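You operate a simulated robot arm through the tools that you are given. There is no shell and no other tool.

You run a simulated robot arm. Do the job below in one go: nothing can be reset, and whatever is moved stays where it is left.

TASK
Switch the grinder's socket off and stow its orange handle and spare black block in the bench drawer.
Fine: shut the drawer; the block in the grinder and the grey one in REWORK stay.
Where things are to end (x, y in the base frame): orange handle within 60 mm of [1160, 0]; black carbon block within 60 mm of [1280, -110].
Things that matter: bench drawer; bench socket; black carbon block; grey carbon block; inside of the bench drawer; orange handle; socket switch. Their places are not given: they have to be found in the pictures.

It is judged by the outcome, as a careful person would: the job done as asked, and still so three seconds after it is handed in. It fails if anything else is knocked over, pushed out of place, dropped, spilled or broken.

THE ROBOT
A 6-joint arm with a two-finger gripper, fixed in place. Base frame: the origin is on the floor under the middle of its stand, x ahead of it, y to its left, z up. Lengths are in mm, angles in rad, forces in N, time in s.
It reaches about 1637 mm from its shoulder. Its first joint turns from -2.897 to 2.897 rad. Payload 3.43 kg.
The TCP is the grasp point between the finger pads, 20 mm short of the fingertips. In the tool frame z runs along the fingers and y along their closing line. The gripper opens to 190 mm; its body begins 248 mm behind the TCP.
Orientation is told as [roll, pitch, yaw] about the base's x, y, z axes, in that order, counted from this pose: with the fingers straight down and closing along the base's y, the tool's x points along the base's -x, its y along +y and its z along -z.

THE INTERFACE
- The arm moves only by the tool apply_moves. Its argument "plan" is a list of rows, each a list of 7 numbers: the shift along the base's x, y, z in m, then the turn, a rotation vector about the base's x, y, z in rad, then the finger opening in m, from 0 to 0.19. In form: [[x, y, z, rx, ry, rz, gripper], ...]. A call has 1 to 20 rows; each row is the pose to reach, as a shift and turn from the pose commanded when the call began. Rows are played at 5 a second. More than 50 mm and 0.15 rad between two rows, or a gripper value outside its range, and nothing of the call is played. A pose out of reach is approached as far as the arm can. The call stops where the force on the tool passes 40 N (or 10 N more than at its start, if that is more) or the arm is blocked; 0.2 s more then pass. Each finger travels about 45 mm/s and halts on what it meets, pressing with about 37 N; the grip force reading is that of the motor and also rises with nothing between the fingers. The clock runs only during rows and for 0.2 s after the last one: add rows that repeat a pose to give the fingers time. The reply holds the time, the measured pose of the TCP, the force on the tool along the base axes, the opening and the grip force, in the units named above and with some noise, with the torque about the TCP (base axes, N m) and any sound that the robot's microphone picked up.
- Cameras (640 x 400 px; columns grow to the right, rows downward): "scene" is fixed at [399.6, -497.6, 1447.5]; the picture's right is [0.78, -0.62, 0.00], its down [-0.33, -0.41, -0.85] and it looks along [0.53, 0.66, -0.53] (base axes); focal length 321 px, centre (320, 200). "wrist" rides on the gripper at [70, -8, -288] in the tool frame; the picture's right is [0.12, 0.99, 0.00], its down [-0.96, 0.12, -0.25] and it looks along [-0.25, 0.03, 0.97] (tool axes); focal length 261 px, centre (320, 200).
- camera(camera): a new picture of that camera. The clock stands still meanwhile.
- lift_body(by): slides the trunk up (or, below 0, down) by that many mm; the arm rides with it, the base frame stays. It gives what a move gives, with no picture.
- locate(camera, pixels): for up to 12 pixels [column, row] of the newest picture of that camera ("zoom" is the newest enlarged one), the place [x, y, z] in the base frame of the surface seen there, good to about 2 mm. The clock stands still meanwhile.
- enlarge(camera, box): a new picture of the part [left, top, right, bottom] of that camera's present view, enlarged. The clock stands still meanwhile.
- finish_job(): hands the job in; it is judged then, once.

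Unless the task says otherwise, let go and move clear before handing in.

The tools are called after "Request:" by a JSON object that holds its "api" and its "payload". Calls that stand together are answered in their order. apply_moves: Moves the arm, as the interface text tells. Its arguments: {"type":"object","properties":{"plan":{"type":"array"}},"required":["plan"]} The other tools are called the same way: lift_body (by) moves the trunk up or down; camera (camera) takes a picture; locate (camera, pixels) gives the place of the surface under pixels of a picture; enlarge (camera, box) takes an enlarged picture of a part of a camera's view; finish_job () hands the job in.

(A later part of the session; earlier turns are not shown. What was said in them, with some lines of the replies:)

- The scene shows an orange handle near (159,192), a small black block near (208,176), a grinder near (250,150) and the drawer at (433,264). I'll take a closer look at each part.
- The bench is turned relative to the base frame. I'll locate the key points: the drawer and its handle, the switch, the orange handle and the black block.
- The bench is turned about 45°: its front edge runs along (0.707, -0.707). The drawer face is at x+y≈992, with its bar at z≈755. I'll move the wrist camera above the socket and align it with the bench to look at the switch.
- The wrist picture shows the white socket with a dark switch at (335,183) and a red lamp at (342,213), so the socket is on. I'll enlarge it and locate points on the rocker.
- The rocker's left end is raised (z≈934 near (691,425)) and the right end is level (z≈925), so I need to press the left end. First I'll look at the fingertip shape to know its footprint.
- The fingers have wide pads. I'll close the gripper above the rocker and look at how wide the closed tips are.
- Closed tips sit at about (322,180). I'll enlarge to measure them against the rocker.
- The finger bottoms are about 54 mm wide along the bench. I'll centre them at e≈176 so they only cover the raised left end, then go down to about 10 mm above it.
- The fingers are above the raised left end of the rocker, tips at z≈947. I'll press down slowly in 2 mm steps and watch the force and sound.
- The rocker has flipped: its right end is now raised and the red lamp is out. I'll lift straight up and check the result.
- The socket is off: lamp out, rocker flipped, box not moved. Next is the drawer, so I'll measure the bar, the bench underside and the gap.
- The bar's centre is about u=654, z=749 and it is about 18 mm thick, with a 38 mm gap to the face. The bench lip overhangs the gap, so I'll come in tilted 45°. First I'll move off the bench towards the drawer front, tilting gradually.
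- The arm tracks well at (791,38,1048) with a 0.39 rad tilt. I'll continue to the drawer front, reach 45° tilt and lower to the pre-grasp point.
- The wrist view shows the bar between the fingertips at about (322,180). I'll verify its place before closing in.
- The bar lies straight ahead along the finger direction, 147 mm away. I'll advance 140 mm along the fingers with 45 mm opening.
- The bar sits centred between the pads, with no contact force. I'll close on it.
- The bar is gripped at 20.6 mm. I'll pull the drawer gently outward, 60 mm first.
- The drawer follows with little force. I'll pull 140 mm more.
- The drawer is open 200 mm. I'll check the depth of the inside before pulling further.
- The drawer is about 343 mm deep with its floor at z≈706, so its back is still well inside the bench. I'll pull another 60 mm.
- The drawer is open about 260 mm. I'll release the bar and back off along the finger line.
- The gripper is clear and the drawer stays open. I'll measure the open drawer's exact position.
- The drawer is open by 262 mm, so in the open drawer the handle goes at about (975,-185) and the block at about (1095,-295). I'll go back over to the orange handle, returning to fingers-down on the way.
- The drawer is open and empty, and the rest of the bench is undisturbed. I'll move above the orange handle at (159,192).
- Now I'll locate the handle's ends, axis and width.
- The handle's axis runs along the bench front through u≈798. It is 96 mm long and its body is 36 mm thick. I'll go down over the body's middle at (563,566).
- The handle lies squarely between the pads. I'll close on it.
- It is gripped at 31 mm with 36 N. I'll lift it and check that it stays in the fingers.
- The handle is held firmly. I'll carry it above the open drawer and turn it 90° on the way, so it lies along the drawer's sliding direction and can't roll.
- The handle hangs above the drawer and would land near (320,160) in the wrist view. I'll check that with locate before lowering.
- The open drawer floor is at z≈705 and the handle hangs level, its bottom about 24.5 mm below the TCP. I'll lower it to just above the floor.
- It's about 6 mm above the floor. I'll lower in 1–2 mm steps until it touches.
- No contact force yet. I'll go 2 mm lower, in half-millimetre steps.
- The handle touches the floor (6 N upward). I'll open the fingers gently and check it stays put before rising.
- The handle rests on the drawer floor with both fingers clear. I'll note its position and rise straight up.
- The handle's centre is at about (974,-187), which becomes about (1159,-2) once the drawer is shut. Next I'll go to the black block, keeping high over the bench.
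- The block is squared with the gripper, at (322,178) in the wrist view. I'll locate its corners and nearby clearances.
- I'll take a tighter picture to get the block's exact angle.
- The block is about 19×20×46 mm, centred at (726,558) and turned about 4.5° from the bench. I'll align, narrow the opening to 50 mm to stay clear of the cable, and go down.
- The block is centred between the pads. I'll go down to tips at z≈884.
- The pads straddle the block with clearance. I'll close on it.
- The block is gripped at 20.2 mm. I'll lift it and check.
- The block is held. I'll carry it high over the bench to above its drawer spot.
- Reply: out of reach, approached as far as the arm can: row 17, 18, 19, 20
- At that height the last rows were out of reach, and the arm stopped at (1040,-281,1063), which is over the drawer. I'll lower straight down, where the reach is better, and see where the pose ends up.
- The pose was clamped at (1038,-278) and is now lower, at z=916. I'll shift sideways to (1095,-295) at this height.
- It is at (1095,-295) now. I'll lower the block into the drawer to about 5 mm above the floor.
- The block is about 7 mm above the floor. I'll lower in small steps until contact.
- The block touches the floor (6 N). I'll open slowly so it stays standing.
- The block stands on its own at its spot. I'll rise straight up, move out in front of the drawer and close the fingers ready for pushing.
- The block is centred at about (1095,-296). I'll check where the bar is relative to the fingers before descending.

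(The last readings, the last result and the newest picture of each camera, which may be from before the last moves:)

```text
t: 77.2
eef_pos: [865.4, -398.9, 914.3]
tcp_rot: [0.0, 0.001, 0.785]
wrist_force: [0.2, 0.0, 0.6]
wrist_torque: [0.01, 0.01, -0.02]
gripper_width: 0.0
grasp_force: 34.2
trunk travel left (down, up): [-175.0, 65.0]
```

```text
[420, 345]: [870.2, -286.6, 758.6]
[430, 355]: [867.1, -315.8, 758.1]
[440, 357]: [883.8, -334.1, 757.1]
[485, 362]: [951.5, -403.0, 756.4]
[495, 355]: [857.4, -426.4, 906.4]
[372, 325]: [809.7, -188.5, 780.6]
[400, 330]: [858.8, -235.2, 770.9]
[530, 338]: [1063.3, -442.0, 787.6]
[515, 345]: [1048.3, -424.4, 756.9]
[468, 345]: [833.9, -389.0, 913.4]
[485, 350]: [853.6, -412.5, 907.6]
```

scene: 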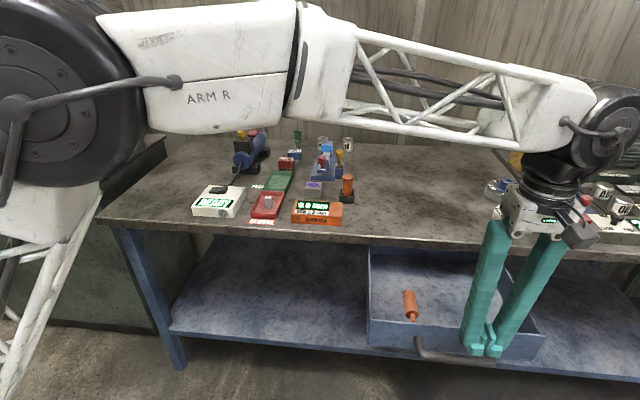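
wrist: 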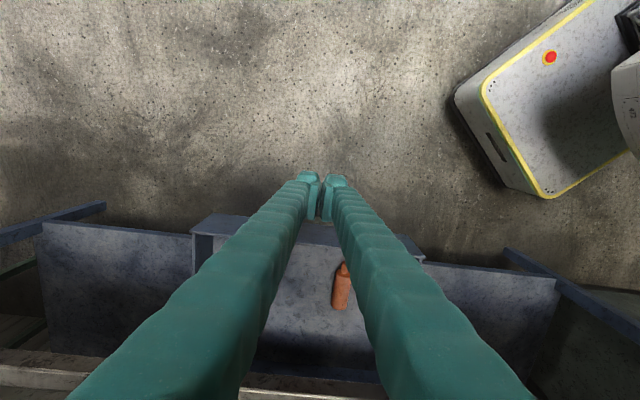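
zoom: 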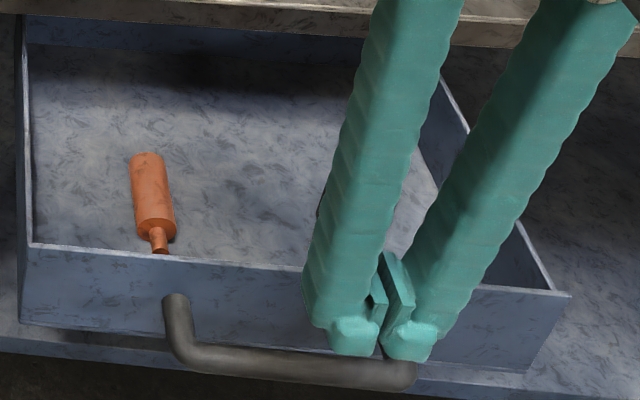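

The bar's front is at u≈383 and the finger front at u≈357, so it's safe to go down in front of the bar. I'll lower to bar height.

Request:
{"api": "apply_moves", "payload": {"plan": [[0, 0, -0.04, 0, 0, 0, 0.0], [0, 0, -0.08, 0, 0, 0, 0.0], [0, 0, -0.12, 0, 0, 0, 0.0], [0, 0, -0.15, 0, 0, 0, 0.0], [0, 0, -0.169, 0, 0, 0, 0.0], [0, 0, -0.169, 0, 0, 0, 0.0]]}}

Request:
{"api": "camera", "payload": {"camera": "scene"}}

Request:
{"api": "camera", "payload": {"camera": "wrist"}}

```text
t: 78.6
eef_pos: [867.7, -400.0, 745.6]
tcp_rot: [0.0, 0.001, 0.786]
wrist_force: [0.4, -0.2, -0.2]
wrist_torque: [0.03, 0.01, -0.02]
gripper_width: 0.0
grasp_force: 34.2
trunk travel left (down, up): [-175.0, 65.0]
```

```text
taken
```

scene: 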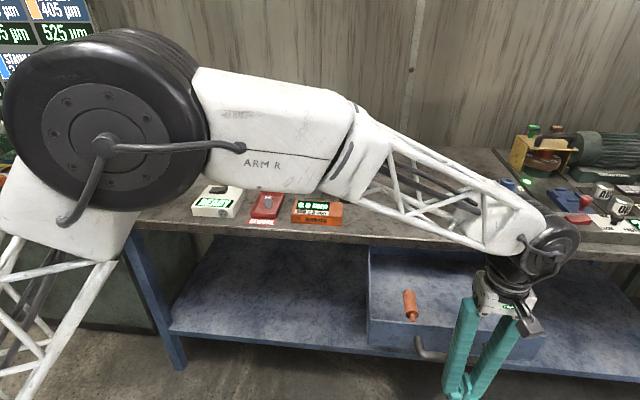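

```text
taken
```

wrist: 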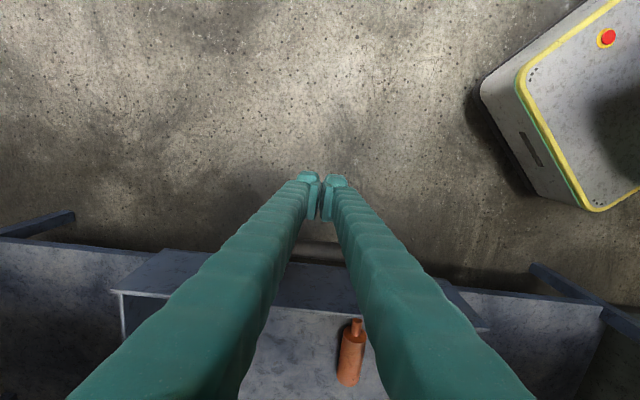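

The fingers are just in front of the bar. I'll push slowly along the drawer direction with a gentle ramp.

Request:
{"api": "apply_moves", "payload": {"plan": [[0.0057, 0.0057, 0, 0, 0, 0, 0.0], [0.0106, 0.0106, 0, 0, 0, 0, 0.0], [0.0141, 0.0141, 0, 0, 0, 0, 0.0], [0.0163, 0.0163, 0, 0, 0, 0, 0.0], [0.0184, 0.0184, 0, 0, 0, 0, 0.0], [0.0205, 0.0205, 0, 0, 0, 0, 0.0], [0.0226, 0.0226, 0, 0, 0, 0, 0.0], [0.0255, 0.0255, 0, 0, 0, 0, 0.0], [0.029, 0.029, 0, 0, 0, 0, 0.0], [0.0332, 0.0332, 0, 0, 0, 0, 0.0], [0.0382, 0.0382, 0, 0, 0, 0, 0.0], [0.0431, 0.0431, 0, 0, 0, 0, 0.0], [0.0481, 0.0481, 0, 0, 0, 0, 0.0], [0.053, 0.053, 0, 0, 0, 0, 0.0], [0.058, 0.058, 0, 0, 0, 0, 0.0], [0.0622, 0.0622, 0, 0, 0, 0, 0.0], [0.0658, 0.0658, 0, 0, 0, 0, 0.0], [0.0686, 0.0686, 0, 0, 0, 0, 0.0], [0.0707, 0.0707, 0, 0, 0, 0, 0.0]]}}

Request:
{"api": "camera", "payload": {"camera": "scene"}}

Request:
{"api": "camera", "payload": {"camera": "wrist"}}

```text
t: 82.6
eef_pos: [937.8, -328.9, 745.7]
tcp_rot: [0.0, 0.0, 0.787]
wrist_force: [-0.6, -1.0, -0.8]
wrist_torque: [-0.03, 0.03, 0.0]
gripper_width: 0.1
grasp_force: 34.9
trunk travel left (down, up): [-175.0, 65.0]
```

```text
taken
```

scene: 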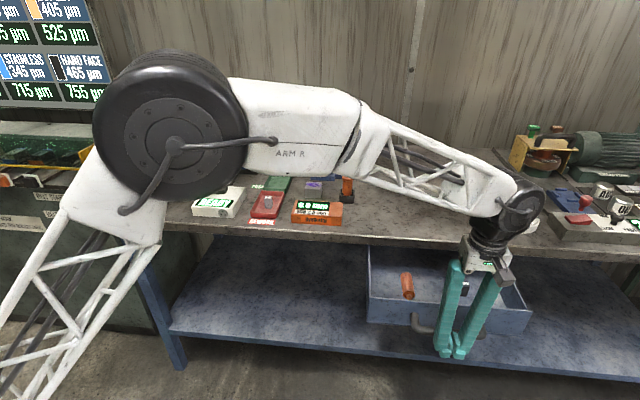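

```text
taken
```

wrist: 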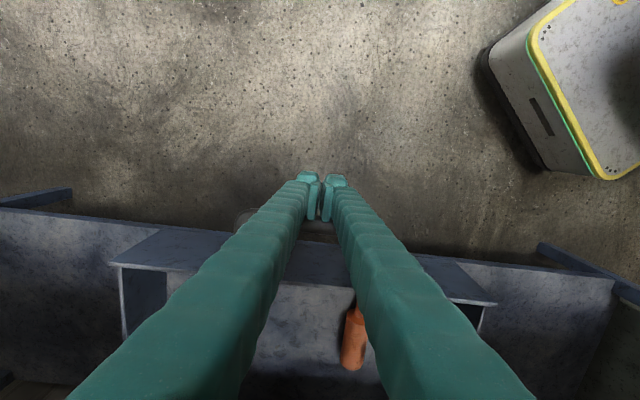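

The drawer is moving in. I'll check the items before continuing.

Request:
{"api": "enlarge", "payload": {"camera": "scene", "box": [360, 240, 540, 360]}}

Request:
{"api": "locate", "payload": {"camera": "scene", "pixels": [[404, 275], [407, 287], [409, 297], [466, 285], [466, 291], [380, 310], [400, 313], [415, 325]]}}

```text
3.33 times, centred on (450, 300) of scene
```

zoom: 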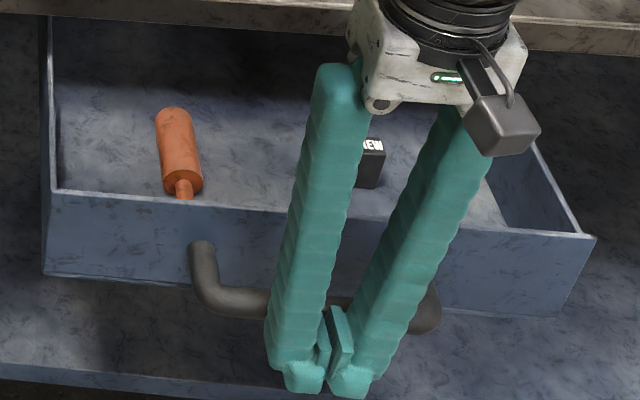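

```text
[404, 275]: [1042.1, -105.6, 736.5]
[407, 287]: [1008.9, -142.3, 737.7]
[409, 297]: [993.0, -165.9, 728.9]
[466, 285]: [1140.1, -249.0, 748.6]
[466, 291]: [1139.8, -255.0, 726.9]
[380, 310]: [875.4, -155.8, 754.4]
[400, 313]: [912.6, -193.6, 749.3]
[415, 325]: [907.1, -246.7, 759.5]
```

Both items ride along in place: the block is still standing and the face is now at u≈509. I'll continue with another 100 mm.

Request:
{"api": "apply_moves", "payload": {"plan": [[0.0014, 0.0014, 0, 0, 0, 0, 0.0], [0.0035, 0.0035, 0, 0, 0, 0, 0.0], [0.0064, 0.0064, 0, 0, 0, 0, 0.0], [0.0099, 0.0099, 0, 0, 0, 0, 0.0], [0.0141, 0.0141, 0, 0, 0, 0, 0.0], [0.0191, 0.0191, 0, 0, 0, 0, 0.0], [0.024, 0.024, 0, 0, 0, 0, 0.0], [0.029, 0.029, 0, 0, 0, 0, 0.0], [0.0339, 0.0339, 0, 0, 0, 0, 0.0], [0.0389, 0.0389, 0, 0, 0, 0, 0.0], [0.0438, 0.0438, 0, 0, 0, 0, 0.0], [0.0488, 0.0488, 0, 0, 0, 0, 0.0], [0.0537, 0.0537, 0, 0, 0, 0, 0.0], [0.0587, 0.0587, 0, 0, 0, 0, 0.0], [0.0629, 0.0629, 0, 0, 0, 0, 0.0], [0.0665, 0.0665, 0, 0, 0, 0, 0.0], [0.0686, 0.0686, 0, 0, 0, 0, 0.0], [0.07, 0.07, 0, 0, 0, 0, 0.0], [0.0707, 0.0707, 0, 0, 0, 0, 0.0]]}}

Request:
{"api": "camera", "payload": {"camera": "scene"}}

Request:
{"api": "enlarge", "payload": {"camera": "scene", "box": [360, 220, 540, 340]}}

```text
t: 86.6
eef_pos: [1009.3, -257.7, 745.5]
tcp_rot: [0.0, 0.0, 0.786]
wrist_force: [-1.2, -1.1, 0.0]
wrist_torque: [0.0, 0.0, 0.02]
gripper_width: 0.0
grasp_force: 34.3
trunk travel left (down, up): [-175.0, 65.0]
```

```text
taken
```

scene: 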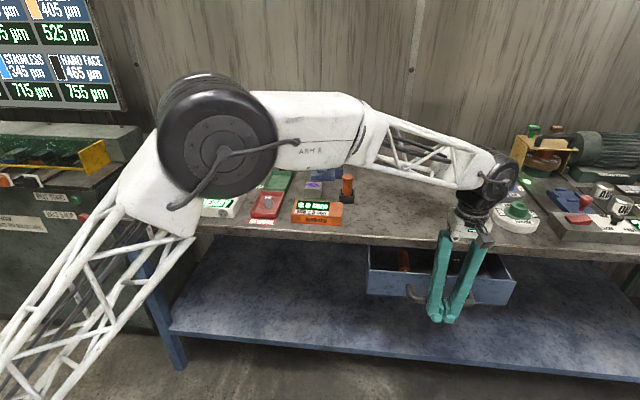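

```text
3.33 times, centred on (450, 280) of scene
```

zoom: 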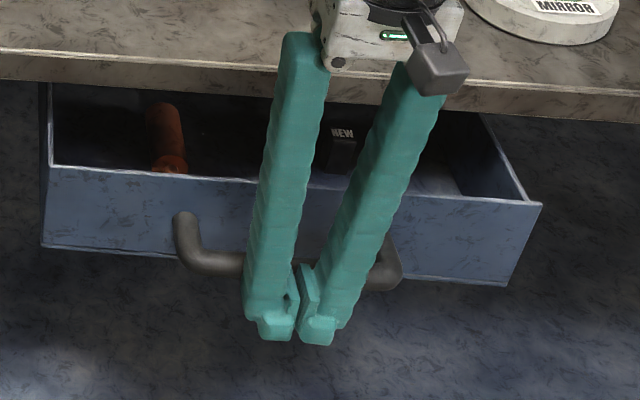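

Both objects are still in place, with the block upright at (340,140) in the zoom. I'll measure the face before the last stretch.

Request:
{"api": "locate", "payload": {"camera": "zoom", "pixels": [[100, 210], [200, 195], [470, 240], [342, 133], [342, 155], [165, 120], [168, 150], [172, 168], [185, 235], [520, 60], [510, 25]]}}

```text
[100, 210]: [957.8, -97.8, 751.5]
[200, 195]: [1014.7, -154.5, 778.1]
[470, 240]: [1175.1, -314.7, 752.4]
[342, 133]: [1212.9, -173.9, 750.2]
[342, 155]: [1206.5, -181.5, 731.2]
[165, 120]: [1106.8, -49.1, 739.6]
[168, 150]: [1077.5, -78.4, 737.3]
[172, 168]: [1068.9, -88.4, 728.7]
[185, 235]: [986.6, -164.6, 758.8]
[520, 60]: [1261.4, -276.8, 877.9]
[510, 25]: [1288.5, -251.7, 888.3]
```

The face is at u≈608 and shut is u≈701, so 93 mm remain. I'll push it in, slowing at the end.

Request:
{"api": "apply_moves", "payload": {"plan": [[0.0014, 0.0014, 0, 0, 0, 0, 0.0], [0.0035, 0.0035, 0, 0, 0, 0, 0.0], [0.0064, 0.0064, 0, 0, 0, 0, 0.0], [0.0099, 0.0099, 0, 0, 0, 0, 0.0], [0.0141, 0.0141, 0, 0, 0, 0, 0.0], [0.0191, 0.0191, 0, 0, 0, 0, 0.0], [0.024, 0.024, 0, 0, 0, 0, 0.0], [0.029, 0.029, 0, 0, 0, 0, 0.0], [0.0339, 0.0339, 0, 0, 0, 0, 0.0], [0.0389, 0.0389, 0, 0, 0, 0, 0.0], [0.0438, 0.0438, 0, 0, 0, 0, 0.0], [0.0488, 0.0488, 0, 0, 0, 0, 0.0], [0.053, 0.053, 0, 0, 0, 0, 0.0], [0.0566, 0.0566, 0, 0, 0, 0, 0.0], [0.0594, 0.0594, 0, 0, 0, 0, 0.0], [0.0615, 0.0615, 0, 0, 0, 0, 0.0], [0.0629, 0.0629, 0, 0, 0, 0, 0.0], [0.0643, 0.0643, 0, 0, 0, 0, 0.0], [0.0651, 0.0651, 0, 0, 0, 0, 0.0], [0.0658, 0.0658, 0, 0, 0, 0, 0.0]]}}

Request:
{"api": "camera", "payload": {"camera": "scene"}}

Request:
{"api": "enlarge", "payload": {"camera": "scene", "box": [360, 200, 540, 320]}}

Request:
{"api": "locate", "payload": {"camera": "zoom", "pixels": [[60, 220], [100, 220], [450, 250], [200, 235], [180, 200]]}}

```text
t: 90.8
eef_pos: [1075.2, -193.6, 745.5]
tcp_rot: [-0.001, -0.001, 0.784]
wrist_force: [-0.1, 0.1, -0.4]
wrist_torque: [-0.02, -0.03, -0.01]
gripper_width: 0.1
grasp_force: 34.4
trunk travel left (down, up): [-175.0, 65.0]
```

```text
taken
```

scene: 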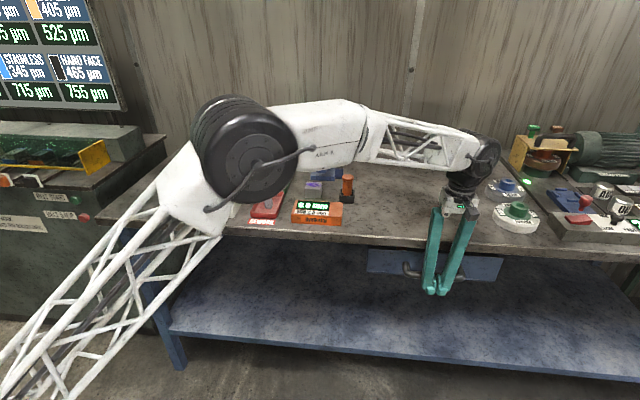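

```text
3.33 times, centred on (450, 260) of scene
```

zoom: 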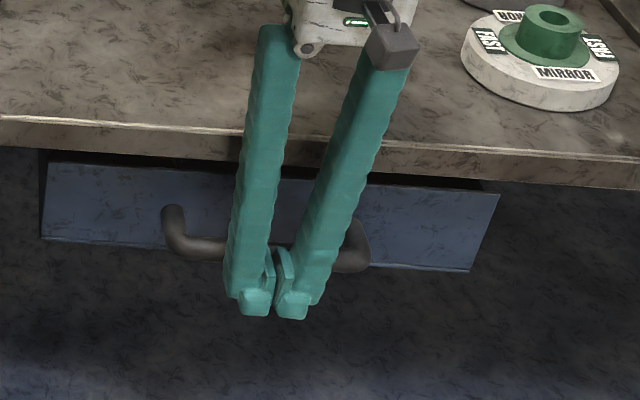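

```text
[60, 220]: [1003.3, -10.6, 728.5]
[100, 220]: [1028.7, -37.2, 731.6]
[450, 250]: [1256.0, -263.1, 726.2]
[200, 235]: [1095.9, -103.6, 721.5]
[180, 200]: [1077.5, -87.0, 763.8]
```

The face reads u≈702, the same as at the start, so the drawer is shut. I'll nudge it 2 mm to confirm it sits against its stop.

Request:
{"api": "apply_moves", "payload": {"plan": [[0.0004, 0.0004, 0, 0, 0, 0, 0.0], [0.0007, 0.0007, 0, 0, 0, 0, 0.0], [0.0011, 0.0011, 0, 0, 0, 0, 0.0], [0.0014, 0.0014, 0, 0, 0, 0, 0.0]]}}

```text
t: 91.8
eef_pos: [1075.4, -192.2, 746.5]
tcp_rot: [0.002, 0.001, 0.785]
wrist_force: [-5.9, -3.9, -2.7]
wrist_torque: [-0.03, 0.03, 0.09]
gripper_width: 6.0
grasp_force: 34.9
trunk travel left (down, up): [-175.0, 65.0]
```

The reaction force of about 7 N means the drawer is against its stop. I'll back away from the bar and then rise clear.

Request:
{"api": "apply_moves", "payload": {"plan": [[-0.003, -0.003, 0, 0, 0, 0, 0.0], [-0.012, -0.012, 0, 0, 0, 0, 0.0], [-0.03, -0.03, 0, 0, 0, 0, 0.0], [-0.055, -0.055, 0, 0, 0, 0, 0.0], [-0.08, -0.08, 0, 0, 0, 0, 0.0], [-0.105, -0.105, 0.01, 0, 0, 0, 0.0], [-0.125, -0.125, 0.04, 0, 0, 0, 0.0], [-0.14, -0.14, 0.08, 0, 0, 0, 0.0], [-0.15, -0.15, 0.12, 0, 0, 0, 0.0], [-0.15, -0.15, 0.16, 0, 0, 0, 0.0], [-0.15, -0.15, 0.2, 0, 0, 0, 0.0], [-0.15, -0.15, 0.24, 0, 0, 0, 0.0], [-0.15, -0.15, 0.28, 0, 0, 0, 0.0]]}}

Request:
{"api": "camera", "payload": {"camera": "scene"}}

Request:
{"api": "camera", "payload": {"camera": "wrist"}}

```text
t: 94.6
eef_pos: [925.2, -340.1, 1026.0]
tcp_rot: [0.002, -0.001, 0.784]
wrist_force: [-0.3, -0.5, -0.3]
wrist_torque: [0.01, 0.05, 0.01]
gripper_width: 0.3
grasp_force: 33.9
trunk travel left (down, up): [-175.0, 65.0]
```

```text
taken
```

scene: 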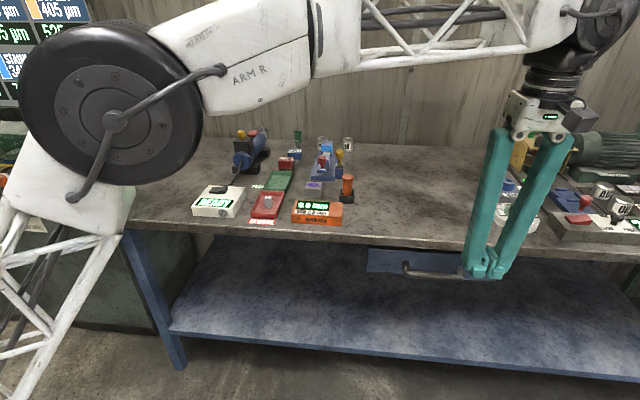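

```text
taken
```

wrist: 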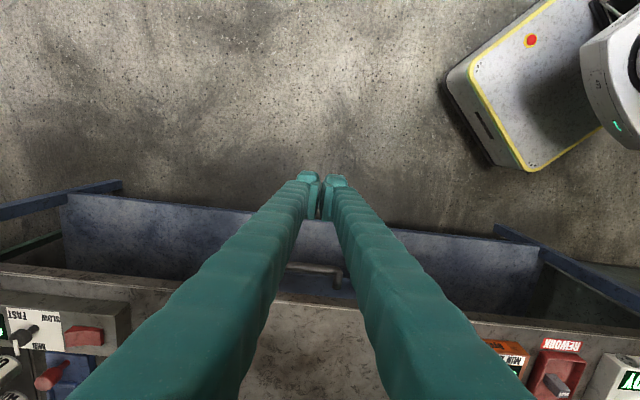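

The drawer is shut and the arm is clear. I'll return near the start pose for an unobstructed final check.

Request:
{"api": "apply_moves", "payload": {"plan": [[-0.0178, 0.0373, 0.0133, 0, 0, -0.0654, 0.0], [-0.0355, 0.0747, 0.0265, 0, 0, -0.1309, 0.0], [-0.0533, 0.112, 0.0398, 0, 0, -0.1963, 0.0], [-0.071, 0.1493, 0.053, 0, 0, -0.2618, 0.0], [-0.0888, 0.1867, 0.0663, 0, 0, -0.3272, 0.0], [-0.1065, 0.224, 0.0795, 0, 0, -0.3927, 0.0], [-0.1243, 0.2613, 0.0928, 0, 0, -0.4581, 0.0], [-0.142, 0.2987, 0.106, 0, 0, -0.5236, 0.0], [-0.1598, 0.336, 0.1193, 0, 0, -0.589, 0.02], [-0.1775, 0.3733, 0.1325, 0, 0, -0.6545, 0.04], [-0.1953, 0.4107, 0.1458, 0, 0, -0.7199, 0.06], [-0.213, 0.448, 0.159, 0, 0, -0.785, 0.08], [-0.213, 0.448, 0.159, 0, 0, -0.785, 0.08]]}}

Request:
{"api": "camera", "payload": {"camera": "scene"}}

Request:
{"api": "enlarge", "payload": {"camera": "scene", "box": [130, 120, 290, 220]}}

Request:
{"api": "enlarge", "payload": {"camera": "scene", "box": [360, 210, 520, 310]}}

```text
t: 97.4
eef_pos: [711.7, 107.5, 1184.5]
tcp_rot: [0.0, 0.0, 0.001]
wrist_force: [0.0, 0.1, 0.6]
wrist_torque: [0.02, -0.03, 0.01]
gripper_width: 80.4
grasp_force: 0.0
trunk travel left (down, up): [-175.0, 65.0]
```

```text
taken
```

scene: 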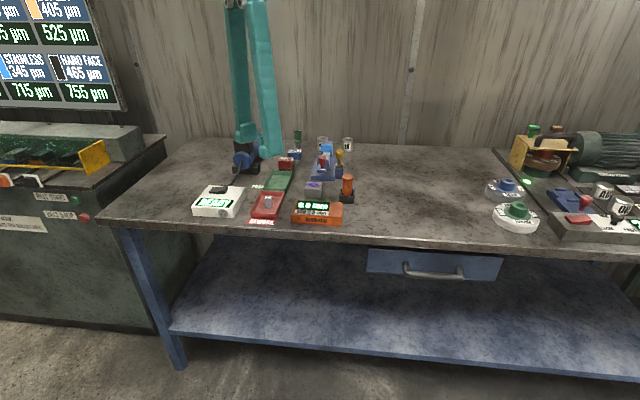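

```text
4.00 times, centred on (210, 170) of scene
```

zoom: 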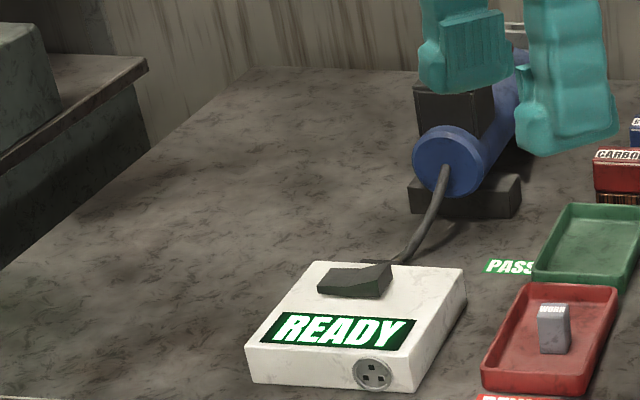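

```text
4.00 times, centred on (440, 260) of scene
```

zoom: 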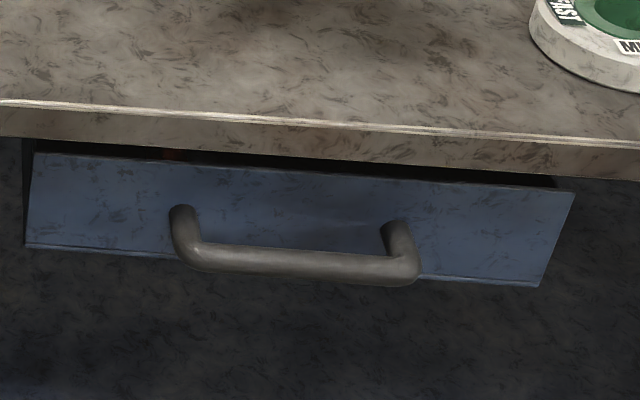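

All is as expected: socket off with its lamp out, drawer shut, grey block still in REWORK. A hint of orange shows in the drawer gap at (175,155), so I'll confirm the handle's and block's positions through the gap.

Request:
{"api": "locate", "payload": {"camera": "zoom", "pixels": [[165, 155], [172, 155], [178, 156], [190, 157], [350, 168], [370, 169], [390, 171], [410, 172], [430, 173], [100, 220], [500, 250], [300, 210]]}}

Request:
{"api": "enlarge", "payload": {"camera": "scene", "box": [390, 240, 490, 262]}}

```text
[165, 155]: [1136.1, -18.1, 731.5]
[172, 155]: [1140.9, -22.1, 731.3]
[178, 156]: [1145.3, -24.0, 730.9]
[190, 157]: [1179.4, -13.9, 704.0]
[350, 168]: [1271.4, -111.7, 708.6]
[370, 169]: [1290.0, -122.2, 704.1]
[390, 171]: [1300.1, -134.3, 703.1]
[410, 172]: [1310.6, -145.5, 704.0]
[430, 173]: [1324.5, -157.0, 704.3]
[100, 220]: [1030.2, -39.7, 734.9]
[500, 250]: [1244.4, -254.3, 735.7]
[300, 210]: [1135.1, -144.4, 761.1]
```

```text
6.40 times, centred on (440, 251) of scene
```

zoom: 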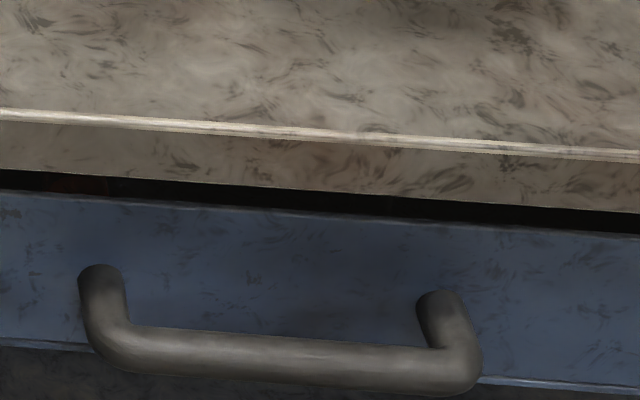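

Through the gap, the handle body shows at about (1140,-21) and the foot of the block at about (1271,-112), both consistent with their target spots. The face is at u≈700 (shut), the socket is off and the arm is clear, so I'm handing the job in.

Request:
{"api": "finish_job", "payload": {}}

```text
The job is handed in.
```

The job is done and handed in. The grinder's socket is off, and the orange handle and spare black block are in the bench drawer, which is shut.

- **Socket:** I pressed the raised end of the switch. It flipped and the red lamp went out, though the READY sign on the socket is still lit.
- **Orange handle:** its centre should be at about [1159, -2], against the target [1160, 0]. It lies front to back so it can't roll.
- **Black block:** it should be at about [1280, -110], which is the target. I left it standing upright.
- **How I know the positions:** I measured both items with the drawer open and added the distance it moved in. I could only check them through the narrow gap after closing, and what I could see there matched.
- **Drawer:** it is back where it started, against its stop.
- **Left alone:** I did not touch the block in the grinder, and the grey one is still in REWORK. I saw nothing else on the bench disturbed.
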